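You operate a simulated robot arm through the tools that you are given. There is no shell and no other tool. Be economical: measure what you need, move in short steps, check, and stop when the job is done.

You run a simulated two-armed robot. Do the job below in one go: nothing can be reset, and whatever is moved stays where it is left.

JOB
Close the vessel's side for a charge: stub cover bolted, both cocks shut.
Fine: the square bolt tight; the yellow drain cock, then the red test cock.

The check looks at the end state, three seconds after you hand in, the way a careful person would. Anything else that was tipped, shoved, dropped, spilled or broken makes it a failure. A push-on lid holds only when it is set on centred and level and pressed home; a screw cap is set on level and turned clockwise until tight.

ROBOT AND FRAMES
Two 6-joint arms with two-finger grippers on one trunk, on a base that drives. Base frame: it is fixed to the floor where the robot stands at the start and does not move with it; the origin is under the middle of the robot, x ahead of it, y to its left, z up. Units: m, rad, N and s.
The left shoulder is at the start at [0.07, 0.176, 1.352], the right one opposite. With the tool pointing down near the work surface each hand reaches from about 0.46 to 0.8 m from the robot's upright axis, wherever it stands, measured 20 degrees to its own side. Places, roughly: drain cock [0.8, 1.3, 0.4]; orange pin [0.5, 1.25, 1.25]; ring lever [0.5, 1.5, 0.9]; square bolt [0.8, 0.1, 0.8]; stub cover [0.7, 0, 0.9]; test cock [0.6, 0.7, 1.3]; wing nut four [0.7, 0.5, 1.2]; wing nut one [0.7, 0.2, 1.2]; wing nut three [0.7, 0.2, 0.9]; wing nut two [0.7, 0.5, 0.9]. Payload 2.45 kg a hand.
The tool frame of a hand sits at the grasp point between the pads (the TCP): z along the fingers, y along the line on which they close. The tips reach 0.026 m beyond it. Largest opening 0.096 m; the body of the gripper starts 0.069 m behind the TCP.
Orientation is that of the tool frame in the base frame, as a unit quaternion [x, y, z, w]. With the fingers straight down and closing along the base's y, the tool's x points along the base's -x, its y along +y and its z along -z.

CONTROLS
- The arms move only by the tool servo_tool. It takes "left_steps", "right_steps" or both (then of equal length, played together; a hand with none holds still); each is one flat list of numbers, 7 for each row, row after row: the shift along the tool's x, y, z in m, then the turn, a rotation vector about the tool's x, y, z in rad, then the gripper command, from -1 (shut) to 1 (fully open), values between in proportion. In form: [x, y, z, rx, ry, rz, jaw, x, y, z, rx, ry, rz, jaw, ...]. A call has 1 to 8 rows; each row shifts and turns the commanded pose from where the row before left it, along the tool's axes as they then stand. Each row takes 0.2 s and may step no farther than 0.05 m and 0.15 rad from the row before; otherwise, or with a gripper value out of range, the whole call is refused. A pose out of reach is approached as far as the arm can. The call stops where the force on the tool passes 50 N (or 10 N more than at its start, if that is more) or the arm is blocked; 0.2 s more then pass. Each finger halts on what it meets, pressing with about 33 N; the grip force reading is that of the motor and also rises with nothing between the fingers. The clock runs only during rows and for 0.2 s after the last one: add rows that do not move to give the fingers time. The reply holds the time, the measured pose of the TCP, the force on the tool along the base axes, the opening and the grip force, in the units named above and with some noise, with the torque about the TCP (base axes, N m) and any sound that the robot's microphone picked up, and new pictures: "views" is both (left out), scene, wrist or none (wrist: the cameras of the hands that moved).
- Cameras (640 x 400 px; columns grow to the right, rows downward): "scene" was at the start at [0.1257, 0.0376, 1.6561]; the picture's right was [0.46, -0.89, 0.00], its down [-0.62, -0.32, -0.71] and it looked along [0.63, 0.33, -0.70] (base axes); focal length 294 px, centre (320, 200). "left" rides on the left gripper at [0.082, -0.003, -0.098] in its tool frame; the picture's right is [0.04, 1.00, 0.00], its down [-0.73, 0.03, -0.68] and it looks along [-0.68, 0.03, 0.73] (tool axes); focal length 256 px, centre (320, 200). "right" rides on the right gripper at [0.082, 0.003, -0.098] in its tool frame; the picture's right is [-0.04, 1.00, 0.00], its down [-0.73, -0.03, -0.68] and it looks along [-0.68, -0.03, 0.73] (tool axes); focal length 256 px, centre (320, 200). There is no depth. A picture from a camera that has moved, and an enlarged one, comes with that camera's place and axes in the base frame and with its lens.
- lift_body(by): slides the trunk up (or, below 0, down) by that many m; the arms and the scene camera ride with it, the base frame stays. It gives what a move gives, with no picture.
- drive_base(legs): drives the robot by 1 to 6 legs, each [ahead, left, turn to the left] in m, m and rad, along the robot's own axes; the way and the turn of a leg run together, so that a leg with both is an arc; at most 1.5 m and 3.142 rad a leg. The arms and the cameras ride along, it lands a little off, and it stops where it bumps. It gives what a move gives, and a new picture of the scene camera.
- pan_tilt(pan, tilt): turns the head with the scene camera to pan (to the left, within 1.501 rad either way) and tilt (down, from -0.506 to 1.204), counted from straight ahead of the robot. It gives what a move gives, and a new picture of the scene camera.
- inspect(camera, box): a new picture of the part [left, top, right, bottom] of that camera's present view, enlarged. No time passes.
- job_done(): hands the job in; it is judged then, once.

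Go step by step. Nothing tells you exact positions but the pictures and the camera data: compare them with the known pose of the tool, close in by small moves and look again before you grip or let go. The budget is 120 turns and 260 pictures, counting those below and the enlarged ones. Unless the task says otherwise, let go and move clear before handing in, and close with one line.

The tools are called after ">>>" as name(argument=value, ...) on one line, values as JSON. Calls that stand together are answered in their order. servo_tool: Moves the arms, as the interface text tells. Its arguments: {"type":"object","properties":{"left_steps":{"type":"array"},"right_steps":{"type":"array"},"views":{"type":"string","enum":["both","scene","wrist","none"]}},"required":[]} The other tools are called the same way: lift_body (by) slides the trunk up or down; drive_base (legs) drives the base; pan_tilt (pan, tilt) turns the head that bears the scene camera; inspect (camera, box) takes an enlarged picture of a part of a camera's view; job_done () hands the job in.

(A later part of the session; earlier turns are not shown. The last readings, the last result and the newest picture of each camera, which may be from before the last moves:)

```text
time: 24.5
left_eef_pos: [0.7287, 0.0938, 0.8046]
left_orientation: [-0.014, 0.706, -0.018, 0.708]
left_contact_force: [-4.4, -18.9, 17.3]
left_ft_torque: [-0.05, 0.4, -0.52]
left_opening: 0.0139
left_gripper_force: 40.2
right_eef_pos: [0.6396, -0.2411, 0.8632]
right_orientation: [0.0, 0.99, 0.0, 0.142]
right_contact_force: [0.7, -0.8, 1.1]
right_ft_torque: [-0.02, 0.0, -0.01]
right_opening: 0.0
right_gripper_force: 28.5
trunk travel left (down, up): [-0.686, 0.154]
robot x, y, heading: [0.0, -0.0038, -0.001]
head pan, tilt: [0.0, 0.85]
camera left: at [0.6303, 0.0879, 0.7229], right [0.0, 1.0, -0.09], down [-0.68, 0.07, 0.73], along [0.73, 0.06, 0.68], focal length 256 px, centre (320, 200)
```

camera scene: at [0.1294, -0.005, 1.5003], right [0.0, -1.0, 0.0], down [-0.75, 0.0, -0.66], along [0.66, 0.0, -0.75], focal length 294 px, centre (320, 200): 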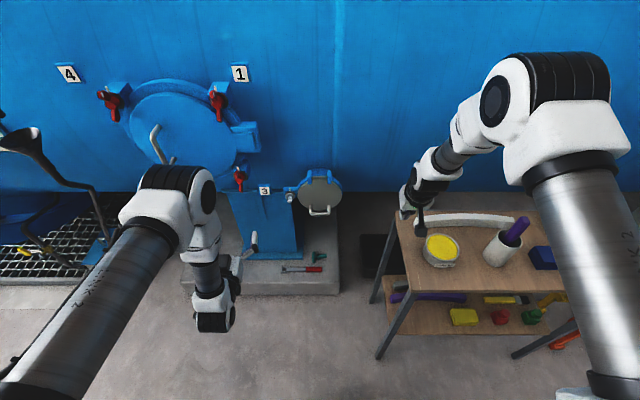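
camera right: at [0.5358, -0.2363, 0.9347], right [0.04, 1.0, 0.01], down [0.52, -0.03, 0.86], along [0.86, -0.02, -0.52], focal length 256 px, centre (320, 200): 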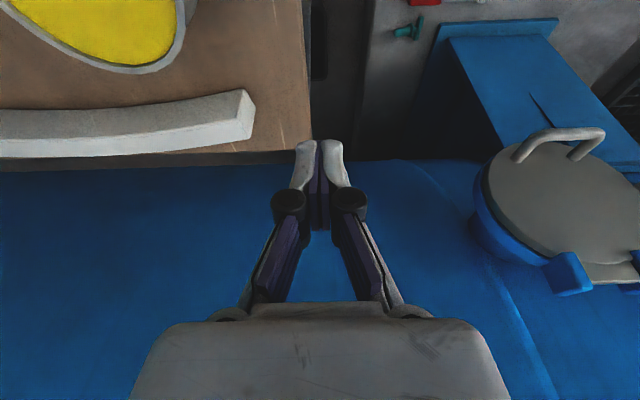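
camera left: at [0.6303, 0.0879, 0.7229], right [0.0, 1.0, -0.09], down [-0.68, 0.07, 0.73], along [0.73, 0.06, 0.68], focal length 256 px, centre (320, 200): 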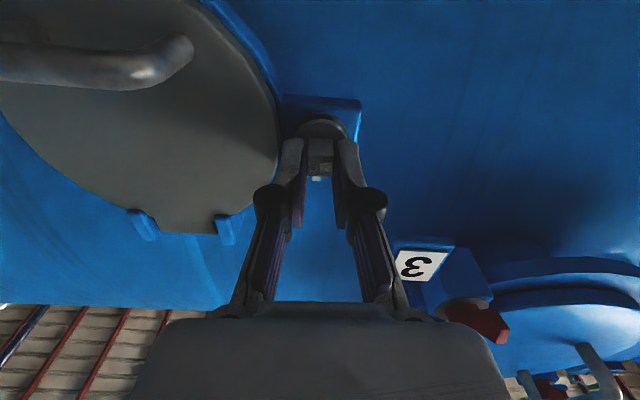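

The bolt follows and side forces are building from a slight axis offset. I'll comply with that and continue turning.

>>> servo_tool(left_steps=[-0.004, -0.004, 0, 0, 0, 0, -1, 0, 0, 0, 0, 0, 0.14, -1, 0, 0, 0, 0, 0, 0.14, -1, 0, 0, 0, 0, 0, 0.14, -1, 0, 0, 0, 0, 0, 0.14, -1], views="wrist")

>>> inspect(camera="left", box=[240, 60, 400, 200])

```text
time: 25.7
left_eef_pos: [0.7283, 0.0923, 0.8044]
left_orientation: [0.18, 0.685, 0.178, 0.683]
left_contact_force: [-7.6, -15.6, -7.2]
left_ft_torque: [-0.07, -0.71, -0.93]
left_opening: 0.0137
left_gripper_force: 40.3
right_eef_pos: [0.6425, -0.2401, 0.8625]
right_orientation: [-0.001, 0.99, 0.0, 0.141]
right_contact_force: [-0.8, 0.5, -0.3]
right_ft_torque: [0.0, -0.01, -0.01]
right_opening: 0.0
right_gripper_force: 28.4
trunk travel left (down, up): [-0.686, 0.154]
robot x, y, heading: [-0.0021, -0.0018, 0.002]
head pan, tilt: [0.0, 0.85]
camera left: at [0.6298, 0.1297, 0.732], right [0.0, 0.89, 0.46], down [-0.68, -0.33, 0.66], along [0.74, -0.31, 0.6], focal length 256 px, centre (320, 200)
```

left: 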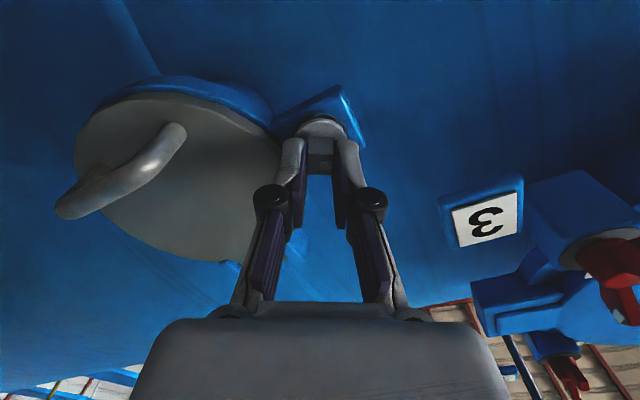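

```text
2.86 times, centred on (320, 130) of left
camera zoom: at [0.6298, 0.1297, 0.732], right [0.0, 0.89, 0.46], down [-0.68, -0.33, 0.66], along [0.74, -0.31, 0.6], focal length 731 px, centre (320, 400)
```

zoom: 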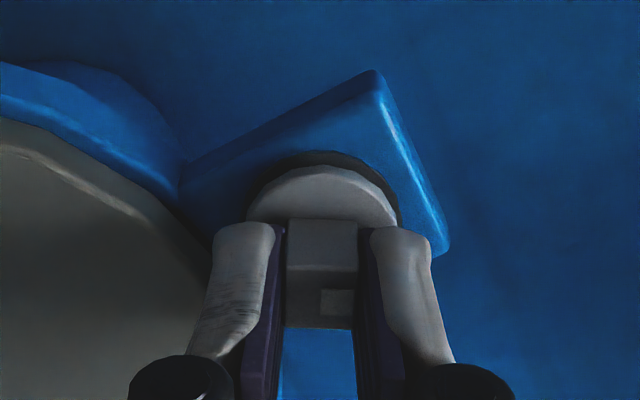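

>>> servo_tool(left_steps=[0, -0.002, 0, 0, 0, 0.14, -1, 0, 0, 0, 0, 0, 0.14, -1, 0, 0, 0, 0, 0, 0.14, -1, 0, 0, 0, 0, 0, 0.14, -1, 0, 0, 0, 0, 0, 0.14, -1, 0, 0, 0, 0, 0, 0.14, -1, 0, 0, 0, 0, 0, 0.14, -1], views="wrist")

>>> inspect(camera="left", box=[240, 60, 400, 200])

```text
time: 27.3
left_eef_pos: [0.7298, 0.0886, 0.8006]
left_orientation: [0.483, 0.521, 0.478, 0.517]
left_contact_force: [-19.7, -20.2, -26.2]
left_ft_torque: [-0.12, 0.65, -0.49]
left_opening: 0.014
left_gripper_force: 40.2
right_eef_pos: [0.6425, -0.2393, 0.8606]
right_orientation: [-0.001, 0.99, 0.0, 0.141]
right_contact_force: [0.2, -0.1, -0.4]
right_ft_torque: [0.02, 0.0, -0.02]
right_opening: 0.0
right_gripper_force: 28.7
trunk travel left (down, up): [-0.686, 0.154]
robot x, y, heading: [-0.0028, 0.0011, -0.001]
head pan, tilt: [0.0, 0.85]
camera left: at [0.6305, 0.1718, 0.7923], right [0.01, 0.12, 0.99], down [-0.68, -0.73, 0.09], along [0.73, -0.68, 0.07], focal length 256 px, centre (320, 200)
```

left: 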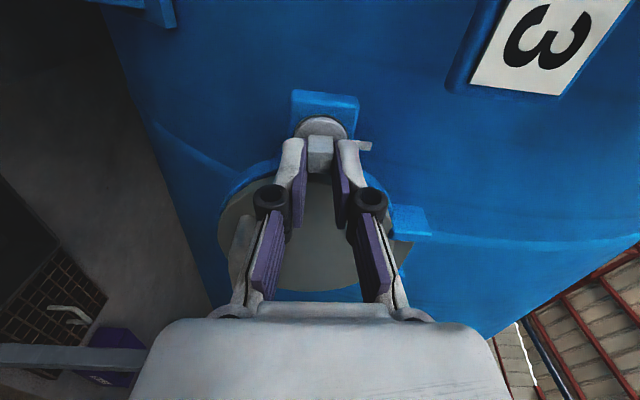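

```text
2.86 times, centred on (320, 130) of left
camera zoom: at [0.6305, 0.1718, 0.7923], right [0.01, 0.12, 0.99], down [-0.68, -0.73, 0.09], along [0.73, -0.68, 0.07], focal length 731 px, centre (320, 400)
```

zoom: 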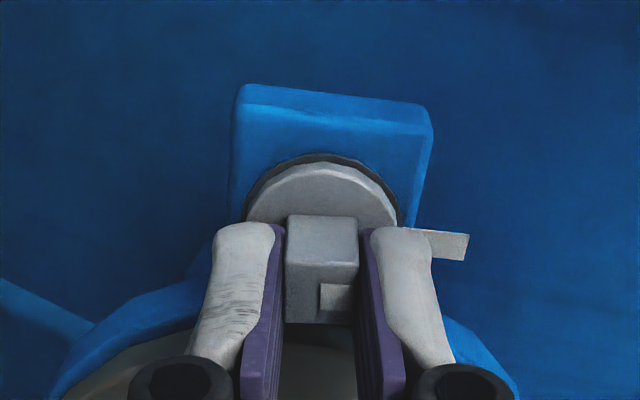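

The collar is drawing in toward the lug and the mark is now near the lug mark. I'll comply with the side forces and continue until it tightens.

>>> servo_tool(left_steps=[-0.004, -0.004, 0, 0, 0, 0, -1, 0, 0, 0, 0, 0, 0.1, -1, 0, 0, 0, 0, 0, 0.1, -1, 0, 0, 0, 0, 0, 0.1, -1], views="none")

>>> inspect(camera="left", box=[240, 60, 400, 200])

```text
time: 28.3
left_eef_pos: [0.7323, 0.0905, 0.7987]
left_orientation: [0.552, 0.443, 0.552, 0.441]
left_contact_force: [-14.0, 0.0, -20.8]
left_ft_torque: [-0.76, 0.44, 0.44]
left_opening: 0.0161
left_gripper_force: 41.9
right_eef_pos: [0.6429, -0.2378, 0.8614]
right_orientation: [-0.002, 0.99, -0.002, 0.14]
right_contact_force: [0.6, 0.5, 0.3]
right_ft_torque: [0.01, -0.02, -0.02]
right_opening: 0.0001
right_gripper_force: 28.4
trunk travel left (down, up): [-0.686, 0.154]
robot x, y, heading: [0.0013, 0.001, 0.002]
head pan, tilt: [0.0, 0.85]
```

```text
2.86 times, centred on (320, 130) of left
camera zoom: at [0.6316, 0.1708, 0.8147], right [0.0, -0.18, 0.98], down [-0.68, -0.72, -0.13], along [0.74, -0.67, -0.12], focal length 731 px, centre (320, 400)
```

zoom: 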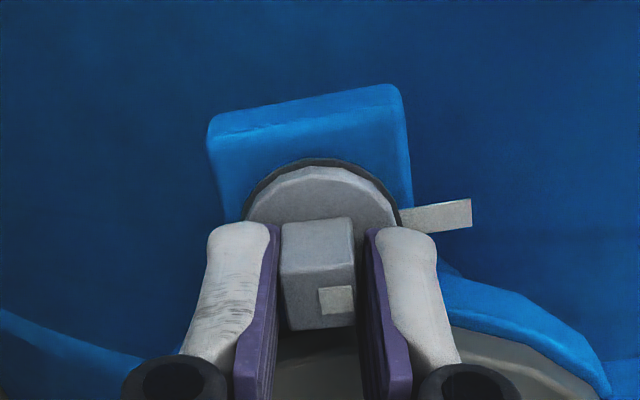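

The torque is up to 0.76 N·m and the jaws are starting to ride on the corners. The bolt has stopped at about half a turn. I'll let go, back off and look at the marks.

>>> servo_tool(left_steps=[0, 0, 0, 0, 0, -0.1, -1, 0, 0, 0, 0, 0, -0.1, -0.3, 0, 0, 0, 0, 0, 0, -0.3, 0, 0, -0.03, 0, 0, 0, -0.3, 0, 0, -0.04, 0, 0, 0, -0.3, 0, 0, -0.02, 0, 0, 0, -0.3], views="none")

>>> inspect(camera="left", box=[260, 40, 400, 160])

```text
time: 29.7
left_eef_pos: [0.6387, 0.0883, 0.7999]
left_orientation: [0.505, 0.495, 0.505, 0.496]
left_contact_force: [0.1, 0.7, 0.7]
left_ft_torque: [0.01, 0.01, -0.01]
left_opening: 0.0336
left_gripper_force: 0.0
right_eef_pos: [0.6408, -0.2379, 0.8628]
right_orientation: [-0.001, 0.99, -0.001, 0.141]
right_contact_force: [-0.2, 0.0, -0.2]
right_ft_torque: [-0.01, 0.01, -0.01]
right_opening: 0.0
right_gripper_force: 28.2
trunk travel left (down, up): [-0.686, 0.154]
robot x, y, heading: [0.0015, -0.0019, -0.005]
head pan, tilt: [0.0, 0.85]
```

```text
3.33 times, centred on (330, 100) of left
camera zoom: at [0.5397, 0.1698, 0.7996], right [0.0, 0.02, 1.0], down [-0.68, -0.73, 0.02], along [0.73, -0.68, 0.01], focal length 853 px, centre (287, 533)
```

zoom: 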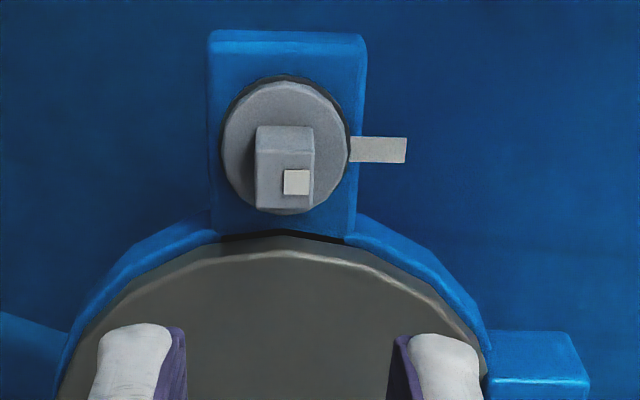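

The bolt's mark lines up with the lug mark and it came up against a hard stop, so the bolt is tight. I'll pull the left hand back and look left at the cocks.

>>> servo_tool(left_steps=[0, 0, -0.04, 0, 0, -0.14, -0.3, 0, 0, -0.04, 0, 0, -0.14, -0.3, 0, 0, -0.04, 0, 0, -0.14, -0.3, 0, 0, -0.03, 0, 0, -0.14, 0, 0, 0, 0, 0, 0, -0.14, 0, 0, 0, 0, 0, 0, -0.14, 0, 0, 0, 0, 0, 0, -0.14, 0, 0, 0, 0, 0, 0, -0.14, 0], right_steps=[0.03, 0, 0, 0, 0, 0, -1, 0.03, 0, 0, 0, 0, 0, -1, 0.03, 0, 0, 0, 0, 0, -1, 0.03, 0, 0, 0, 0, 0, -1, 0.03, 0, -0.02, 0, 0.1, 0, -1, 0.03, 0, -0.03, 0, 0.1, 0, -1, 0.0, 0, -0.03, 0, 0.08, 0, -1, 0.0, 0, 0, 0, 0, 0, -1], views="none")

>>> pan_tilt(pan=1.0, tilt=0.5)

```text
time: 31.5
left_eef_pos: [0.4964, 0.1089, 0.7902]
left_orientation: [0.164, 0.688, 0.164, 0.688]
left_contact_force: [0.9, -0.1, 0.1]
left_ft_torque: [0.02, -0.01, 0.0]
left_opening: 0.0481
left_gripper_force: 0.1
left hand out of reach, approached as far as the arm can: row 2, 3, 4
right_eef_pos: [0.4649, -0.2379, 0.8681]
right_orientation: [-0.002, 0.999, 0.002, 0.041]
right_contact_force: [0.2, -0.2, -0.3]
right_ft_torque: [0.01, -0.03, -0.04]
right_opening: 0.0
right_gripper_force: 28.6
right hand out of reach, approached as far as the arm can: row 2, 7
trunk travel left (down, up): [-0.686, 0.154]
robot x, y, heading: [0.0025, 0.0, -0.001]
head pan, tilt: [0.0, 0.85]
```

```text
time: 32.8
left_eef_pos: [0.4965, 0.1092, 0.7891]
left_orientation: [0.165, 0.688, 0.163, 0.688]
left_contact_force: [-0.8, -0.5, -0.1]
left_ft_torque: [0.02, 0.0, 0.0]
left_opening: 0.0481
left_gripper_force: 0.1
right_eef_pos: [0.4652, -0.237, 0.8685]
right_orientation: [-0.001, 0.999, 0.002, 0.04]
right_contact_force: [0.0, -1.1, 0.0]
right_ft_torque: [-0.01, -0.01, 0.0]
right_opening: 0.0001
right_gripper_force: 28.1
trunk travel left (down, up): [-0.686, 0.154]
robot x, y, heading: [-0.0017, -0.0008, 0.003]
head pan, tilt: [1.0, 0.499]
camera scene: at [0.1015, 0.076, 1.5302], right [0.84, -0.54, 0.0], down [-0.26, -0.4, -0.88], along [0.47, 0.74, -0.48], focal length 294 px, centre (320, 200)
```

scene: 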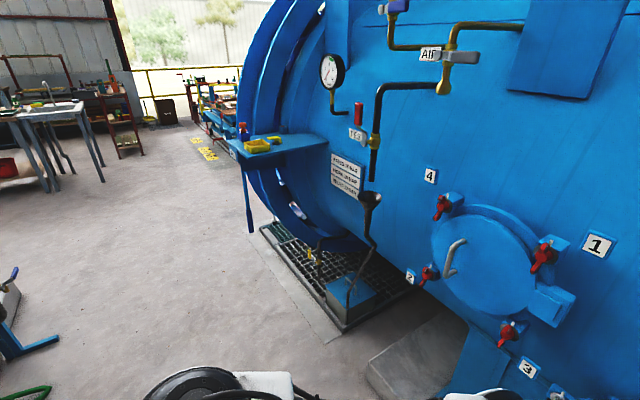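

>>> inspect(camera="scene", box=[220, 40, 400, 200])

>>> inspect(camera="scene", box=[250, 190, 410, 330])

>>> inspect(camera="scene", box=[315, 80, 405, 160])

```text
2.50 times, centred on (310, 120) of scene
camera zoom: at [0.1015, 0.076, 1.5302], right [0.84, -0.54, 0.0], down [-0.26, -0.4, -0.88], along [0.47, 0.74, -0.48], focal length 735 px, centre (345, 400)
```

zoom: 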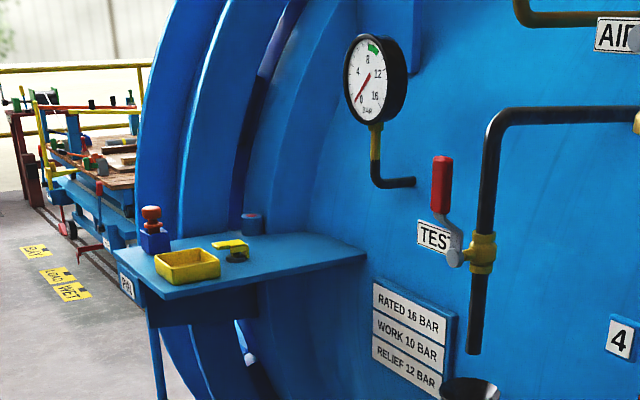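

```text
2.86 times, centred on (330, 260) of scene
camera zoom: at [0.1015, 0.076, 1.5302], right [0.84, -0.54, 0.0], down [-0.26, -0.4, -0.88], along [0.47, 0.74, -0.48], focal length 840 px, centre (291, 29)
```

zoom: 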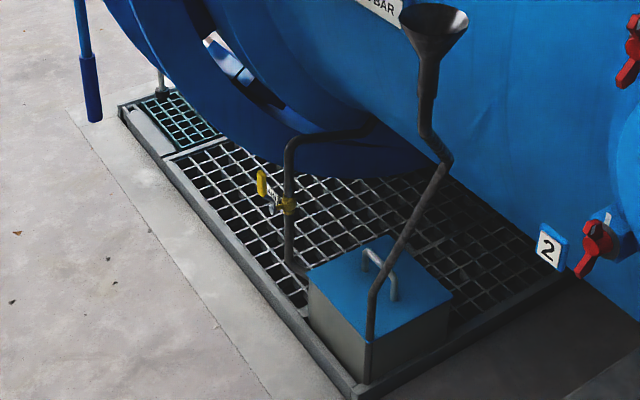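

```text
5.00 times, centred on (360, 120) of scene
camera zoom: at [0.1015, 0.076, 1.5302], right [0.84, -0.54, 0.0], down [-0.26, -0.4, -0.88], along [0.47, 0.74, -0.48], focal length 1470 px, centre (120, 600)
```

zoom: 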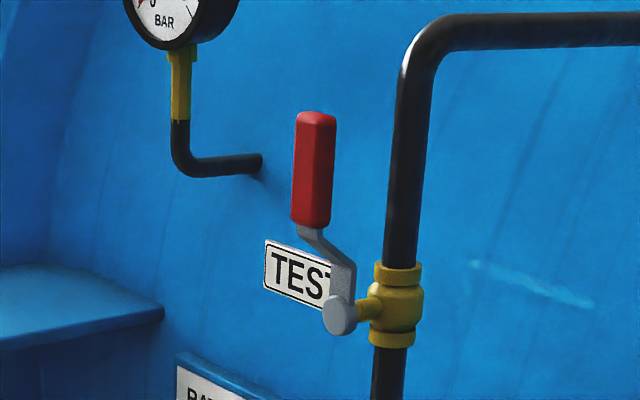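

Both cock levers (test red, drain yellow) point along their vertical pipes, so both are open. I'll drive about 0.9 m left with the hands retracted to work on the drain cock near [0.8, 1.2, 0.4].

>>> drive_base(legs=[[0, 0.9, 0]])

>>> pan_tilt(pan=0.45, tilt=0.9)

```text
time: 37.5
left_eef_pos: [0.499, 1.0162, 0.7895]
left_orientation: [0.167, 0.687, 0.162, 0.688]
left_contact_force: [0.4, 0.1, 0.1]
left_ft_torque: [0.04, -0.02, 0.03]
left_opening: 0.0482
left_gripper_force: 0.1
right_eef_pos: [0.4663, 0.6684, 0.8689]
right_orientation: [0.002, 0.999, 0.002, 0.04]
right_contact_force: [-0.2, -0.2, 0.3]
right_ft_torque: [0.03, -0.01, -0.02]
right_opening: 0.0001
right_gripper_force: 28.4
trunk travel left (down, up): [-0.686, 0.154]
robot x, y, heading: [0.0014, 0.9055, -0.005]
head pan, tilt: [1.0, 0.499]
camera scene: at [0.1047, 0.9844, 1.5302], right [0.84, -0.55, 0.0], down [-0.26, -0.4, -0.88], along [0.48, 0.74, -0.48], focal length 294 px, centre (320, 200)
```

scene: 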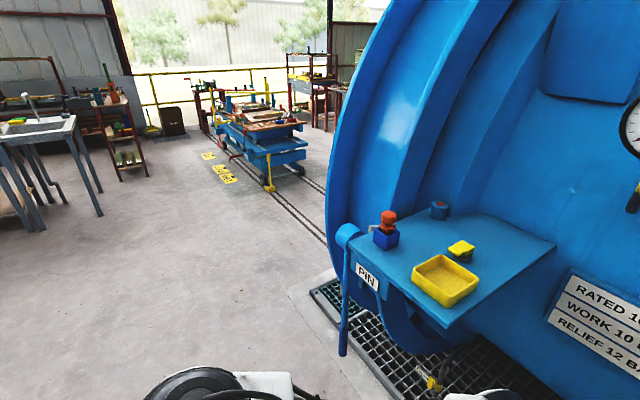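

```text
time: 38.5
left_eef_pos: [0.5004, 1.0153, 0.7901]
left_orientation: [0.166, 0.688, 0.162, 0.688]
left_contact_force: [-0.5, -0.4, -0.3]
left_ft_torque: [-0.01, 0.01, 0.04]
left_opening: 0.0479
left_gripper_force: 0.0
right_eef_pos: [0.4673, 0.6681, 0.8686]
right_orientation: [0.002, 0.999, 0.002, 0.04]
right_contact_force: [1.0, 0.5, -0.7]
right_ft_torque: [-0.01, 0.0, 0.03]
right_opening: 0.0001
right_gripper_force: 28.5
trunk travel left (down, up): [-0.686, 0.154]
robot x, y, heading: [-0.0003, 0.9069, -0.004]
head pan, tilt: [0.45, 0.901]
camera scene: at [0.1233, 0.9405, 1.4964], right [0.43, -0.9, 0.0], down [-0.71, -0.34, -0.62], along [0.56, 0.27, -0.78], focal length 294 px, centre (320, 200)
```

scene: 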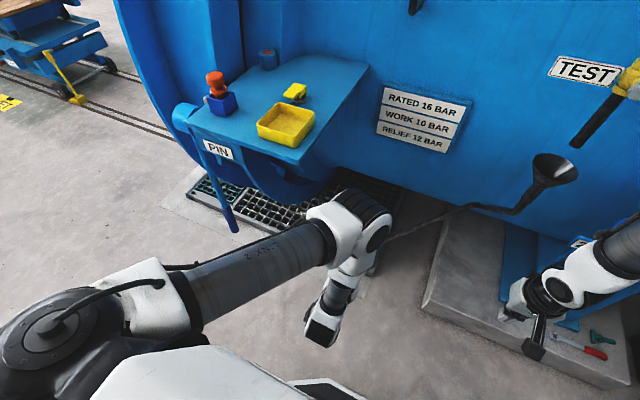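

The arms are clear of the shelf. I'll lower the trunk so the left arm can work at cock height under the shelf.

>>> lift_body(by=-0.35)

>>> pan_tilt(pan=0.5, tilt=0.65)

>>> inspect(camera="left", box=[0, 0, 640, 400])

```text
time: 41.9
left_eef_pos: [0.5008, 1.0145, 0.4395]
left_orientation: [0.167, 0.687, 0.162, 0.688]
left_contact_force: [0.3, 0.4, 1.5]
left_ft_torque: [0.02, -0.01, -0.04]
left_opening: 0.0479
left_gripper_force: 0.0
right_eef_pos: [0.4673, 0.6698, 0.5178]
right_orientation: [0.002, 0.999, 0.002, 0.041]
right_contact_force: [0.3, 0.1, 0.4]
right_ft_torque: [0.03, 0.0, -0.02]
right_opening: 0.0
right_gripper_force: 28.1
trunk travel left (down, up): [-0.336, 0.504]
robot x, y, heading: [0.0032, 0.9085, -0.006]
head pan, tilt: [0.45, 0.901]
```

```text
time: 42.7
left_eef_pos: [0.5001, 1.0163, 0.4395]
left_orientation: [0.167, 0.688, 0.161, 0.688]
left_contact_force: [-0.8, 0.5, -0.8]
left_ft_torque: [-0.01, -0.01, -0.02]
left_opening: 0.048
left_gripper_force: 0.1
right_eef_pos: [0.4678, 0.6688, 0.5177]
right_orientation: [0.002, 0.999, 0.002, 0.041]
right_contact_force: [0.0, -0.1, 0.0]
right_ft_torque: [0.0, -0.03, 0.02]
right_opening: 0.0
right_gripper_force: 28.5
trunk travel left (down, up): [-0.336, 0.504]
robot x, y, heading: [0.0027, 0.9072, -0.011]
head pan, tilt: [0.499, 0.649]
camera scene: at [0.1315, 0.949, 1.1668], right [0.47, -0.88, 0.0], down [-0.53, -0.29, -0.8], along [0.7, 0.38, -0.61], focal length 294 px, centre (320, 200)
```

scene: 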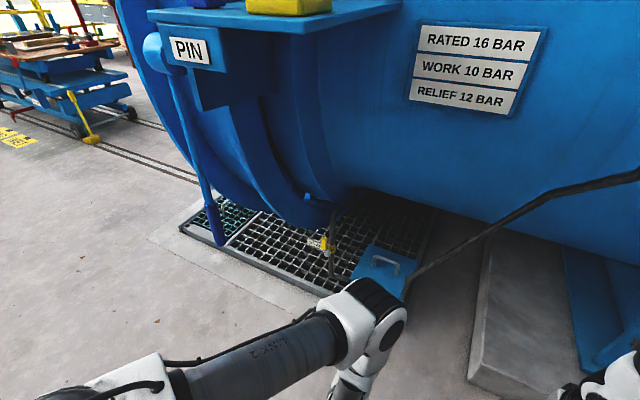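

```text
1.00 times, centred on (320, 200) of left (not enlarged: the box is as wide or as high as the picture)
camera zoom: at [0.4015, 1.0507, 0.3662], right [0.01, 0.91, 0.42], down [-0.68, -0.3, 0.67], along [0.73, -0.29, 0.62], focal length 256 px, centre (320, 200)
```

zoom: 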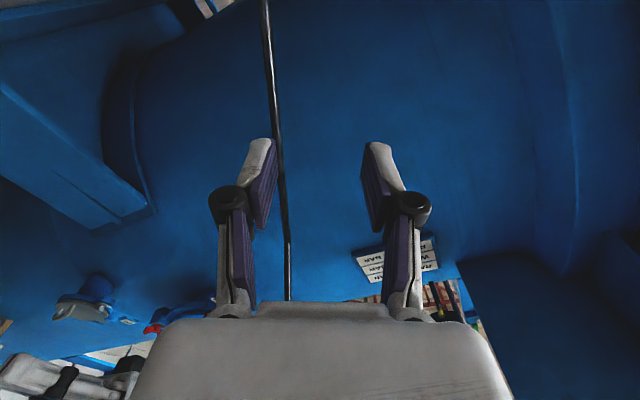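

>>> inspect(camera="scene", box=[280, 190, 380, 290])

```text
4.00 times, centred on (330, 240) of scene
camera zoom: at [0.1315, 0.949, 1.1668], right [0.47, -0.88, 0.0], down [-0.53, -0.29, -0.8], along [0.7, 0.38, -0.61], focal length 1176 px, centre (280, 40)
```

zoom: 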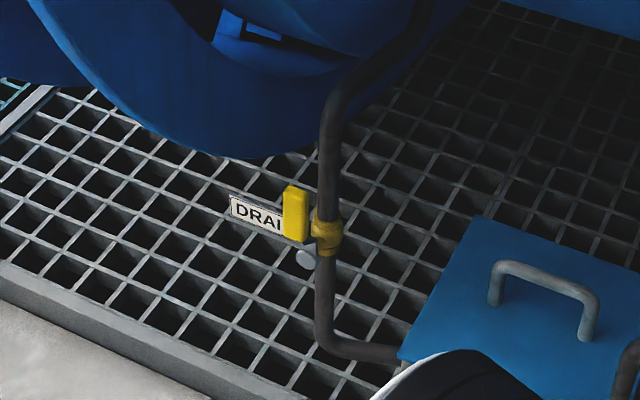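

The drain cock's stem points toward −x, with the yellow grip up, around [0.88, 1.34, 0.29]. I'll tuck the right hand back away from the funnel pipe and drive forward and left.

>>> servo_tool(right_steps=[0.03, -0.03, 0, 0, 0, 0, -1, 0.03, -0.03, 0, 0, 0, 0, -1, 0.03, -0.03, 0, 0, 0, 0, -1, 0.03, -0.03, 0, 0, 0, 0, -1, 0.03, -0.03, 0, 0, 0, 0, -1], views="none")

>>> drive_base(legs=[[0, 0.1, 0], [0.15, 0, 0]])

```text
time: 43.9
left_eef_pos: [0.4999, 1.0158, 0.4408]
left_orientation: [0.167, 0.687, 0.162, 0.688]
left_contact_force: [0.0, -0.1, 0.2]
left_ft_torque: [0.02, 0.01, -0.01]
left_opening: 0.048
left_gripper_force: 0.0
right_eef_pos: [0.3227, 0.5276, 0.5039]
right_orientation: [0.001, 0.999, 0.003, 0.04]
right_contact_force: [-0.2, -1.0, -0.5]
right_ft_torque: [0.02, -0.03, -0.02]
right_opening: 0.0
right_gripper_force: 28.6
right hand out of reach, approached as far as the arm can: row 1
trunk travel left (down, up): [-0.336, 0.504]
robot x, y, heading: [0.0036, 0.9093, -0.004]
head pan, tilt: [0.499, 0.649]
```

```text
time: 46.0
left_eef_pos: [0.651, 1.1137, 0.4402]
left_orientation: [0.166, 0.688, 0.162, 0.688]
left_contact_force: [-0.7, 0.3, -0.6]
left_ft_torque: [0.01, -0.03, 0.0]
left_opening: 0.0478
left_gripper_force: 0.1
right_eef_pos: [0.4744, 0.6275, 0.5031]
right_orientation: [0.001, 0.999, 0.001, 0.04]
right_contact_force: [-0.5, 0.1, -0.1]
right_ft_torque: [0.0, 0.05, 0.01]
right_opening: 0.0
right_gripper_force: 28.3
trunk travel left (down, up): [-0.336, 0.504]
robot x, y, heading: [0.1509, 1.0096, -0.001]
head pan, tilt: [0.499, 0.649]
camera scene: at [0.2824, 1.047, 1.1667], right [0.47, -0.88, 0.0], down [-0.53, -0.29, -0.8], along [0.7, 0.38, -0.61], focal length 294 px, centre (320, 200)
```

scene: 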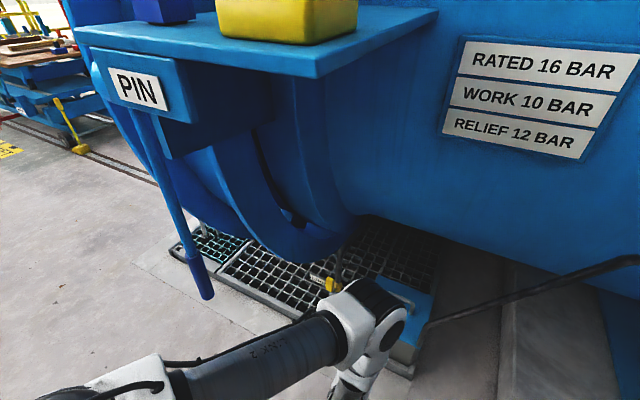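

The yellow grip triangulates to about [0.81, 1.29, 0.38]. I'll undo the hand's roll, pitch it down about 40° so its camera looks level, and look at the cock.

>>> servo_tool(left_steps=[0, 0, 0, 0, 0, -0.14, -1, 0, 0, 0, 0, 0, -0.14, -1, 0, 0, 0, 0, 0, -0.14, -1, 0, 0.03, 0, 0, 0.1, -0.048, -1, 0, 0.03, 0, 0, 0.14, 0, -1, 0, 0.03, 0, 0, 0.14, 0, -1, 0, 0.03, 0, 0, 0.14, 0, -1, 0, 0.03, 0, 0, 0.14, 0, -1], views="both")

```text
time: 47.8
left_eef_pos: [0.6501, 1.2633, 0.4417]
left_orientation: [0.003, 0.899, -0.002, 0.438]
left_contact_force: [0.4, 0.3, 0.6]
left_ft_torque: [-0.03, -0.03, -0.03]
left_opening: 0.0001
left_gripper_force: 28.3
right_eef_pos: [0.4746, 0.6273, 0.504]
right_orientation: [0.002, 0.999, 0.001, 0.041]
right_contact_force: [0.2, -0.1, 0.1]
right_ft_torque: [-0.04, 0.02, 0.02]
right_opening: 0.0002
right_gripper_force: 28.2
trunk travel left (down, up): [-0.336, 0.504]
robot x, y, heading: [0.1524, 1.0115, -0.009]
head pan, tilt: [0.499, 0.649]
camera scene: at [0.2812, 1.0476, 1.1668], right [0.47, -0.88, 0.0], down [-0.53, -0.29, -0.8], along [0.7, 0.38, -0.6], focal length 294 px, centre (320, 200)
camera left: at [0.5213, 1.2614, 0.4384], right [-0.02, 1.0, -0.03], down [-0.08, 0.03, 1.0], along [1.0, 0.02, 0.08], focal length 256 px, centre (320, 200)
```

scene: 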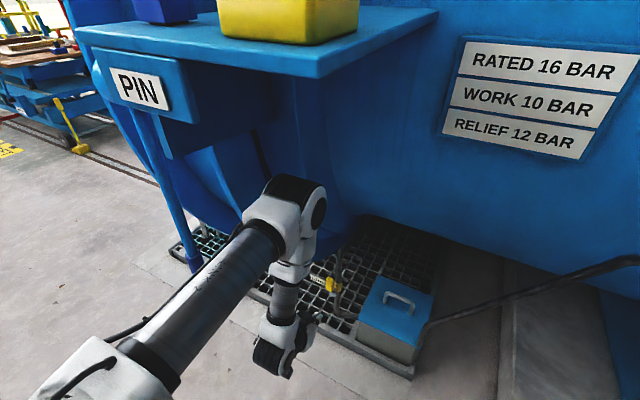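
left: 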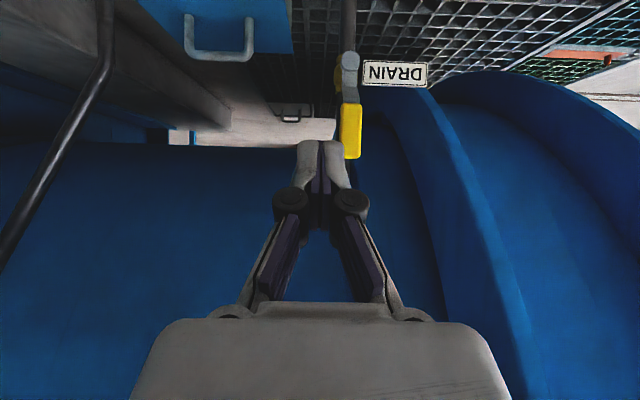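

The lever stands straight up; its stem is near y 1.296, z 0.306, and the yellow grip at z 0.36–0.415, x≈0.80. I'll place the closed fingers on its left (+y) side, to push it clockwise toward −y.

>>> servo_tool(left_steps=[0, 0.04, 0, 0, 0, 0, -1, 0, 0.032, 0, 0, 0, 0, -1, -0.013, 0, 0.0374, 0, 0, 0, -1, -0.013, 0, 0.0374, 0, 0, 0, -1, -0.013, 0, 0.0374, 0, 0, 0, -1], views="wrist")

```text
time: 49.0
left_eef_pos: [0.7623, 1.3347, 0.4017]
left_orientation: [0.002, 0.898, 0.0, 0.439]
left_contact_force: [-0.1, 0.1, 0.0]
left_ft_torque: [0.01, 0.0, 0.02]
left_opening: 0.0
left_gripper_force: 28.6
right_eef_pos: [0.4748, 0.6271, 0.5044]
right_orientation: [0.001, 0.999, 0.002, 0.04]
right_contact_force: [0.6, 0.0, -0.7]
right_ft_torque: [-0.02, 0.0, -0.01]
right_opening: 0.0
right_gripper_force: 28.3
trunk travel left (down, up): [-0.336, 0.504]
robot x, y, heading: [0.154, 1.0064, -0.003]
head pan, tilt: [0.499, 0.649]
camera left: at [0.6331, 1.3329, 0.3985], right [-0.02, 1.0, -0.03], down [-0.09, 0.03, 1.0], along [1.0, 0.02, 0.08], focal length 256 px, centre (320, 200)
```

left: 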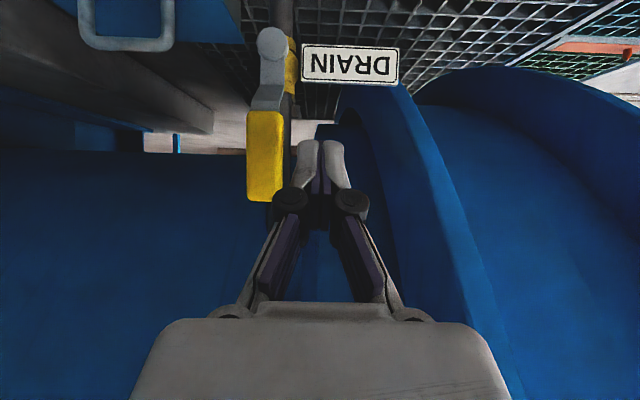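

The grip centre is confirmed at [0.811, 1.298, 0.383]. I'll advance beside it and start pushing toward −y.

>>> servo_tool(left_steps=[-0.0147, 0, 0.0367, 0, 0, 0, -1, 0, -0.012, 0, 0, 0, 0, -1, 0, -0.012, 0, 0, 0, 0, -1, 0, -0.012, 0, 0, 0, 0, -1], views="wrist")

```text
time: 50.0
left_eef_pos: [0.8005, 1.2989, 0.3924]
left_orientation: [0.002, 0.899, 0.0, 0.439]
left_contact_force: [-0.3, 1.3, 0.1]
left_ft_torque: [0.02, 0.01, 0.02]
left_opening: 0.0001
left_gripper_force: 28.7
right_eef_pos: [0.4739, 0.6275, 0.5047]
right_orientation: [0.001, 0.999, 0.002, 0.04]
right_contact_force: [0.7, 0.3, 0.0]
right_ft_torque: [0.01, -0.03, 0.0]
right_opening: 0.0002
right_gripper_force: 28.8
trunk travel left (down, up): [-0.336, 0.504]
robot x, y, heading: [0.1505, 1.0027, -0.006]
head pan, tilt: [0.499, 0.649]
camera left: at [0.6719, 1.2973, 0.389], right [-0.02, 1.0, -0.03], down [-0.09, 0.03, 1.0], along [1.0, 0.02, 0.08], focal length 256 px, centre (320, 200)
```

left: 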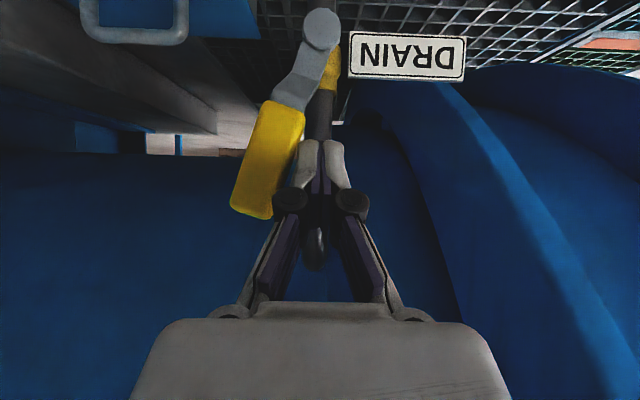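

It turns easily toward −y. I'll follow the arc.

>>> servo_tool(left_steps=[0, -0.014, 0, 0, 0, 0, -1, 0, -0.014, 0, 0, 0, 0, -1, 0.0063, -0.014, 0.0049, 0, 0, 0, -1, 0.0071, -0.013, 0.0055, 0, 0, 0, -1, 0.0079, -0.012, 0.0062, 0, 0, 0, -1, 0.0102, -0.011, 0.008, 0, 0, 0, -1], views="wrist")

```text
time: 51.4
left_eef_pos: [0.8008, 1.2208, 0.3517]
left_orientation: [0.002, 0.898, -0.001, 0.44]
left_contact_force: [-0.5, 0.2, -0.8]
left_ft_torque: [-0.02, 0.01, -0.02]
left_opening: 0.0
left_gripper_force: 28.6
right_eef_pos: [0.4733, 0.6268, 0.5031]
right_orientation: [0.001, 0.999, 0.002, 0.041]
right_contact_force: [0.5, 0.2, -1.0]
right_ft_torque: [0.02, 0.01, -0.02]
right_opening: 0.0001
right_gripper_force: 28.5
trunk travel left (down, up): [-0.336, 0.504]
robot x, y, heading: [0.1497, 1.0054, -0.003]
head pan, tilt: [0.499, 0.649]
camera left: at [0.6723, 1.2189, 0.3488], right [-0.02, 1.0, -0.03], down [-0.09, 0.03, 1.0], along [1.0, 0.02, 0.09], focal length 256 px, centre (320, 200)
```

left: 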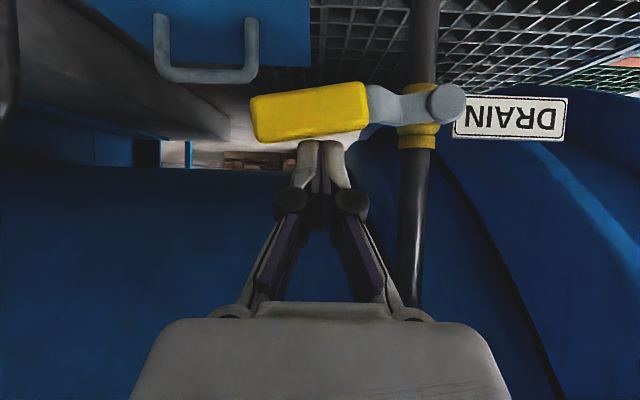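

Almost there. I'll push down gently to the stop.

>>> servo_tool(left_steps=[0.0063, -0.003, 0.0049, 0, 0, 0, -1, 0.0063, -0.002, 0.0049, 0, 0, 0, -1, 0.0047, 0, 0.0037, 0, 0, 0, -1], views="wrist")

```text
time: 52.2
left_eef_pos: [0.8033, 1.2176, 0.3361]
left_orientation: [0.001, 0.896, 0.001, 0.444]
left_contact_force: [-12.2, 3.2, 31.7]
left_ft_torque: [0.06, -0.12, 0.02]
left_opening: 0.0058
left_gripper_force: 28.2
right_eef_pos: [0.4723, 0.6269, 0.5065]
right_orientation: [0.002, 0.999, 0.003, 0.043]
right_contact_force: [-0.2, -0.4, 0.0]
right_ft_torque: [-0.01, -0.01, 0.01]
right_opening: 0.0002
right_gripper_force: 29.0
trunk travel left (down, up): [-0.336, 0.504]
robot x, y, heading: [0.1534, 1.0049, -0.003]
head pan, tilt: [0.499, 0.649]
camera left: at [0.6743, 1.214, 0.3312], right [-0.02, 1.0, -0.03], down [-0.1, 0.03, 0.99], along [1.0, 0.02, 0.1], focal length 256 px, centre (320, 200)
```

left: 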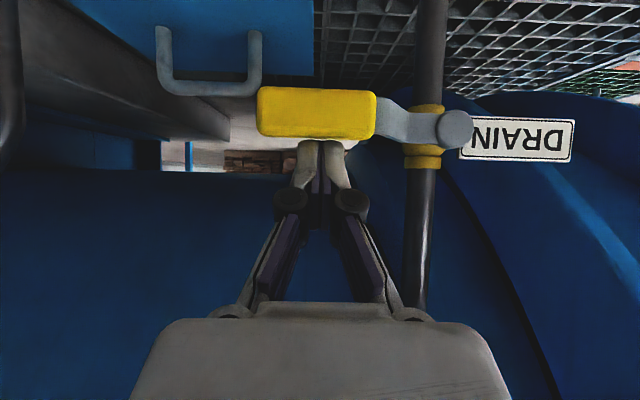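

The drain lever is at its stop, horizontal: shut. I'll retreat up and back, then get out the way I came in.

>>> servo_tool(left_steps=[-0.0315, 0, -0.0246, 0, 0, 0, -1, 0.024, 0, -0.032, 0, 0, 0, -1, 0.024, 0, -0.032, 0, 0, 0, -1, 0.024, 0, -0.032, 0, 0, 0, -1, 0.024, -0.02, -0.032, 0, 0, 0, -1, 0.02, -0.03, -0.03, 0, 0, 0, -1, 0, -0.05, 0, 0, 0, 0, -1], views="wrist")

>>> drive_base(legs=[[-0.2, 0, 0], [0, -0.42, 0]])

```text
time: 53.8
left_eef_pos: [0.6097, 1.1376, 0.3664]
left_orientation: [0.002, 0.898, -0.001, 0.44]
left_contact_force: [0.4, 0.7, -0.3]
left_ft_torque: [-0.01, 0.01, 0.01]
left_opening: 0.0001
left_gripper_force: 28.7
left hand out of reach, approached as far as the arm can: row 7
right_eef_pos: [0.474, 0.6273, 0.5045]
right_orientation: [0.001, 0.999, 0.002, 0.041]
right_contact_force: [0.6, -0.4, 0.3]
right_ft_torque: [-0.01, 0.02, 0.01]
right_opening: 0.0001
right_gripper_force: 27.9
trunk travel left (down, up): [-0.336, 0.504]
robot x, y, heading: [0.1498, 1.0054, -0.002]
head pan, tilt: [0.499, 0.649]
camera left: at [0.4811, 1.1361, 0.3623], right [-0.02, 1.0, -0.03], down [-0.09, 0.03, 1.0], along [1.0, 0.02, 0.09], focal length 256 px, centre (320, 200)
```

left: 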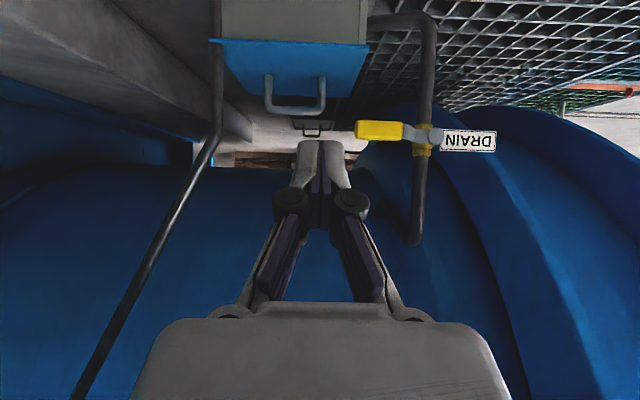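

```text
time: 57.6
left_eef_pos: [0.4145, 0.726, 0.3662]
left_orientation: [-0.002, 0.898, 0.001, 0.44]
left_contact_force: [0.0, -0.8, 0.6]
left_ft_torque: [0.03, -0.02, -0.01]
left_opening: 0.0
left_gripper_force: 28.3
right_eef_pos: [0.2845, 0.213, 0.5041]
right_orientation: [-0.003, 0.999, 0.002, 0.039]
right_contact_force: [0.9, -1.4, -0.4]
right_ft_torque: [0.02, 0.03, -0.02]
right_opening: 0.0
right_gripper_force: 28.6
trunk travel left (down, up): [-0.336, 0.504]
robot x, y, heading: [-0.0401, 0.5941, 0.007]
head pan, tilt: [0.499, 0.649]
camera scene: at [0.0867, 0.6298, 1.1668], right [0.48, -0.88, 0.0], down [-0.53, -0.29, -0.8], along [0.7, 0.39, -0.6], focal length 294 px, centre (320, 200)
```

scene: 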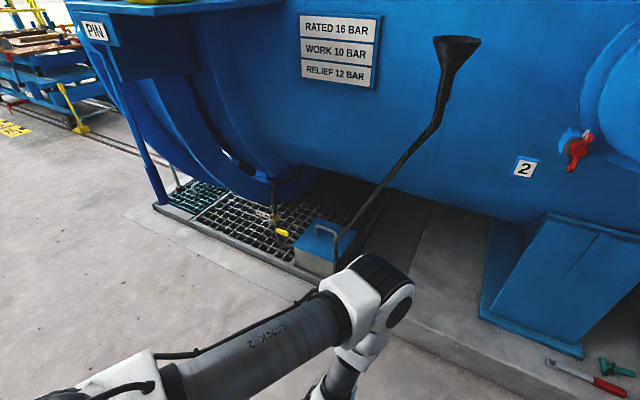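

The drain is shut. Now I'll raise the trunk for the test cock and look at it.

>>> lift_body(by=0.48)

>>> pan_tilt(pan=0.15, tilt=0.5)

```text
refused: 0.48 is not a number from -0.4 to 0.4
```

```text
time: 58.4
left_eef_pos: [0.4138, 0.7249, 0.366]
left_orientation: [-0.003, 0.898, 0.002, 0.44]
left_contact_force: [0.7, -0.4, -0.5]
left_ft_torque: [-0.01, 0.01, -0.01]
left_opening: 0.0001
left_gripper_force: 27.9
right_eef_pos: [0.2834, 0.2127, 0.5042]
right_orientation: [-0.004, 0.999, 0.002, 0.04]
right_contact_force: [-0.1, -0.5, -0.1]
right_ft_torque: [-0.02, 0.0, 0.0]
right_opening: 0.0002
right_gripper_force: 28.5
trunk travel left (down, up): [-0.336, 0.504]
robot x, y, heading: [-0.0434, 0.5906, 0.006]
head pan, tilt: [0.15, 0.499]
camera scene: at [0.1006, 0.6025, 1.1801], right [0.16, -0.99, 0.0], down [-0.47, -0.07, -0.88], along [0.87, 0.14, -0.48], focal length 294 px, centre (320, 200)
```

scene: 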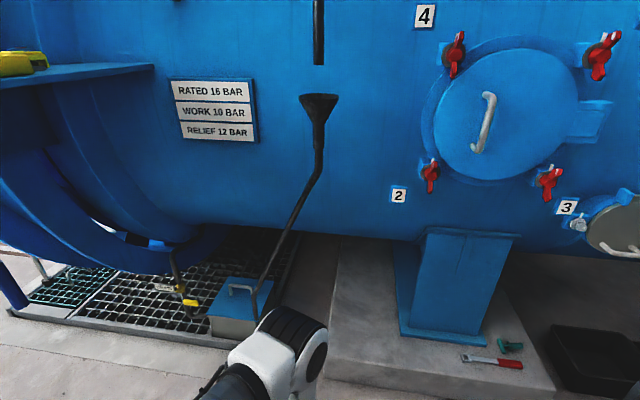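

>>> lift_body(by=0.4)

>>> pan_tilt(pan=0.15, tilt=0.35)

>>> inspect(camera="scene", box=[220, 60, 420, 200])

```text
time: 62.2
left_eef_pos: [0.4134, 0.7243, 0.7667]
left_orientation: [-0.002, 0.898, 0.0, 0.44]
left_contact_force: [0.1, 0.1, -0.1]
left_ft_torque: [0.01, -0.01, 0.02]
left_opening: 0.0
left_gripper_force: 28.4
right_eef_pos: [0.2834, 0.212, 0.9039]
right_orientation: [-0.004, 0.999, 0.002, 0.04]
right_contact_force: [-0.5, 0.6, 0.5]
right_ft_torque: [0.01, -0.02, -0.01]
right_opening: 0.0
right_gripper_force: 28.3
trunk travel left (down, up): [-0.736, 0.104]
robot x, y, heading: [-0.0424, 0.5883, 0.008]
head pan, tilt: [0.15, 0.499]
```

```text
time: 62.9
left_eef_pos: [0.4145, 0.7243, 0.7643]
left_orientation: [-0.003, 0.898, 0.001, 0.44]
left_contact_force: [0.2, -1.3, 0.4]
left_ft_torque: [0.02, 0.01, 0.0]
left_opening: 0.0002
left_gripper_force: 28.7
right_eef_pos: [0.2847, 0.2123, 0.906]
right_orientation: [-0.003, 0.999, 0.002, 0.041]
right_contact_force: [-0.3, -0.4, 0.0]
right_ft_torque: [0.03, -0.02, 0.02]
right_opening: 0.0002
right_gripper_force: 28.2
trunk travel left (down, up): [-0.736, 0.104]
robot x, y, heading: [-0.0422, 0.5878, 0.004]
head pan, tilt: [0.15, 0.351]
camera scene: at [0.1028, 0.6027, 1.5938], right [0.15, -0.99, 0.0], down [-0.34, -0.05, -0.94], along [0.93, 0.15, -0.34], focal length 294 px, centre (320, 200)
```

scene: 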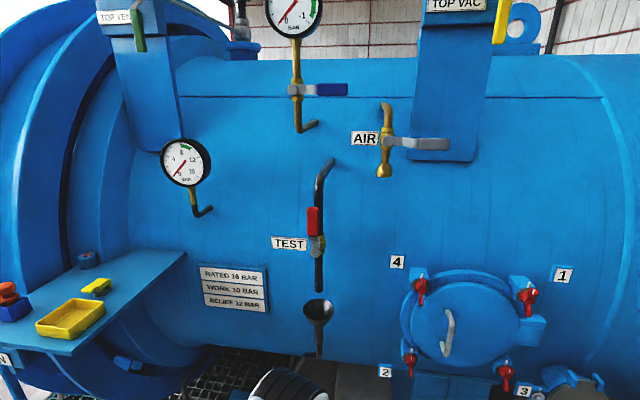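

```text
2.86 times, centred on (320, 130) of scene
camera zoom: at [0.1028, 0.6027, 1.5938], right [0.15, -0.99, 0.0], down [-0.34, -0.05, -0.94], along [0.93, 0.15, -0.34], focal length 840 px, centre (320, 400)
```

zoom: 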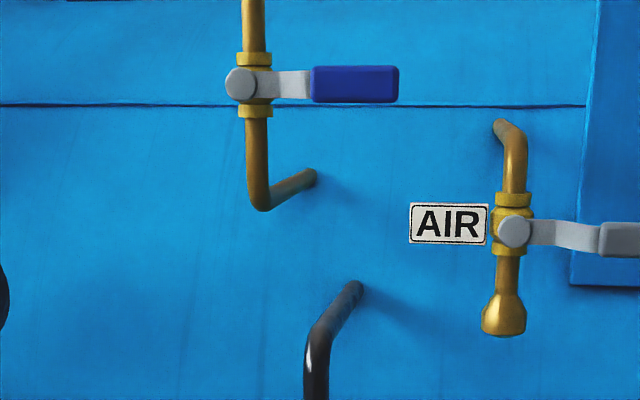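

Closed cocks here all lie horizontal toward −y, so the drain matches. The test cock's grip is at about [0.624, 0.70, 1.358] and its stem at z≈1.294. I'll raise the left hand and level it.

>>> servo_tool(left_steps=[-0.0387, 0, -0.03, 0, -0.08, 0, -1, -0.041, 0, -0.0268, 0, -0.08, 0, -1, -0.043, 0, -0.0235, 0, -0.08, 0, -1, -0.0447, 0, -0.02, 0, -0.08, 0, -1, -0.0461, 0, -0.0163, 0, -0.08, 0, -1, -0.0473, 0, -0.0126, 0, -0.08, 0, -1, -0.0482, 0, -0.0088, 0, -0.08, 0, -1, -0.0487, 0, -0.0049, 0, -0.08, 0, -1], views="none")

>>> servo_tool(left_steps=[-0.04, 0.01, 0, 0, -0.02, 0, -1, -0.04, 0.01, 0, 0, 0, 0, -1, -0.04, 0.005, 0, 0, 0, 0, -1, -0.04, 0, 0, 0, 0, 0, -1, -0.04, 0, 0, 0, 0, 0, -1], views="both")

```text
time: 64.7
left_eef_pos: [0.4695, 0.7837, 1.1103]
left_orientation: [-0.005, 0.716, 0.003, 0.699]
left_contact_force: [0.3, 0.3, -0.5]
left_ft_torque: [0.02, 0.02, -0.03]
left_opening: 0.0
left_gripper_force: 28.3
left hand out of reach, approached as far as the arm can: row 1, 2, 3, 4, 5, 6, 7, 8
right_eef_pos: [0.2823, 0.2123, 0.9046]
right_orientation: [-0.003, 0.999, 0.001, 0.041]
right_contact_force: [-0.8, -0.1, 0.3]
right_ft_torque: [-0.03, -0.01, -0.03]
right_opening: 0.0
right_gripper_force: 29.0
trunk travel left (down, up): [-0.736, 0.104]
robot x, y, heading: [-0.0411, 0.5871, 0.002]
head pan, tilt: [0.15, 0.351]
```

```text
time: 65.9
left_eef_pos: [0.506, 0.8003, 1.3]
left_orientation: [-0.002, 0.707, 0.002, 0.708]
left_contact_force: [-0.2, 0.2, -0.7]
left_ft_torque: [-0.04, 0.03, 0.01]
left_opening: 0.0002
left_gripper_force: 27.8
left hand out of reach, approached as far as the arm can: row 1, 2, 3, 4
right_eef_pos: [0.2812, 0.2122, 0.906]
right_orientation: [-0.004, 0.999, 0.002, 0.041]
right_contact_force: [-0.5, -0.8, 0.5]
right_ft_torque: [-0.03, -0.06, -0.02]
right_opening: 0.0002
right_gripper_force: 28.5
trunk travel left (down, up): [-0.736, 0.104]
robot x, y, heading: [-0.0434, 0.5856, 0.006]
head pan, tilt: [0.15, 0.351]
camera scene: at [0.0998, 0.6028, 1.5941], right [0.15, -0.99, 0.0], down [-0.34, -0.05, -0.94], along [0.93, 0.15, -0.34], focal length 294 px, centre (320, 200)
camera left: at [0.4068, 0.796, 1.2189], right [0.0, 1.0, -0.04], down [-0.68, 0.03, 0.73], along [0.73, 0.03, 0.68], focal length 256 px, centre (320, 200)
```

scene: 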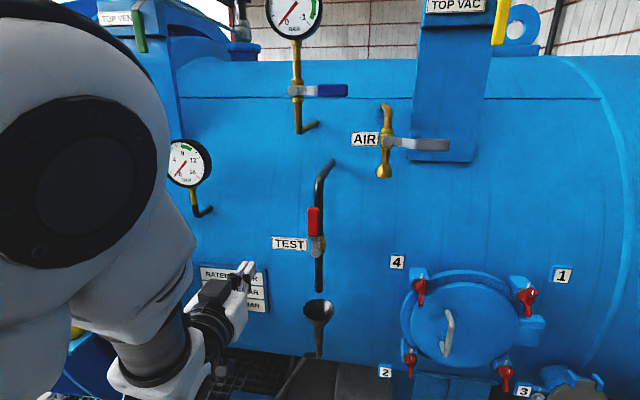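
left: 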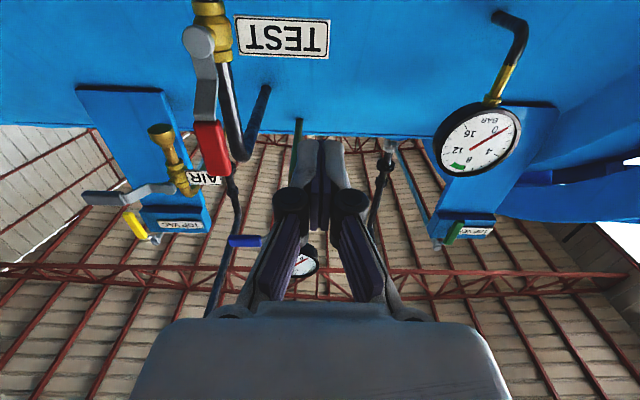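

The grip is confirmed at about [0.624, 0.697, 1.356]. I'll move to the left of it.

>>> servo_tool(left_steps=[-0.03, -0.01, 0.02, 0, 0, 0, -1, -0.03, -0.02, 0.02, 0, 0, 0, -1, 0, -0.02, 0.03, 0, 0, 0, -1, 0, 0, 0, 0, 0, 0, -1], views="wrist")

```text
time: 66.9
left_eef_pos: [0.5817, 0.7642, 1.372]
left_orientation: [-0.023, 0.702, -0.011, 0.712]
left_contact_force: [-0.4, 0.6, -0.2]
left_ft_torque: [-0.02, 0.01, -0.01]
left_opening: 0.0
left_gripper_force: 28.2
right_eef_pos: [0.2839, 0.2124, 0.905]
right_orientation: [-0.004, 0.999, 0.002, 0.04]
right_contact_force: [-0.2, 0.5, -0.3]
right_ft_torque: [0.03, 0.02, -0.02]
right_opening: 0.0001
right_gripper_force: 28.7
trunk travel left (down, up): [-0.736, 0.104]
robot x, y, heading: [-0.0441, 0.5882, 0.005]
head pan, tilt: [0.15, 0.351]
camera left: at [0.4836, 0.7557, 1.2897], right [-0.01, 1.0, -0.09], down [-0.69, 0.05, 0.72], along [0.72, 0.07, 0.69], focal length 256 px, centre (320, 200)
```

left: 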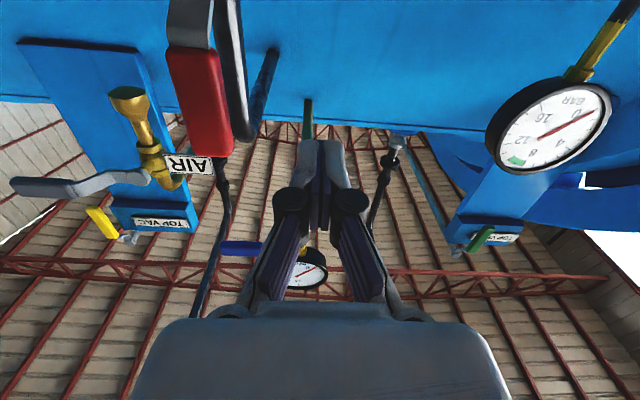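

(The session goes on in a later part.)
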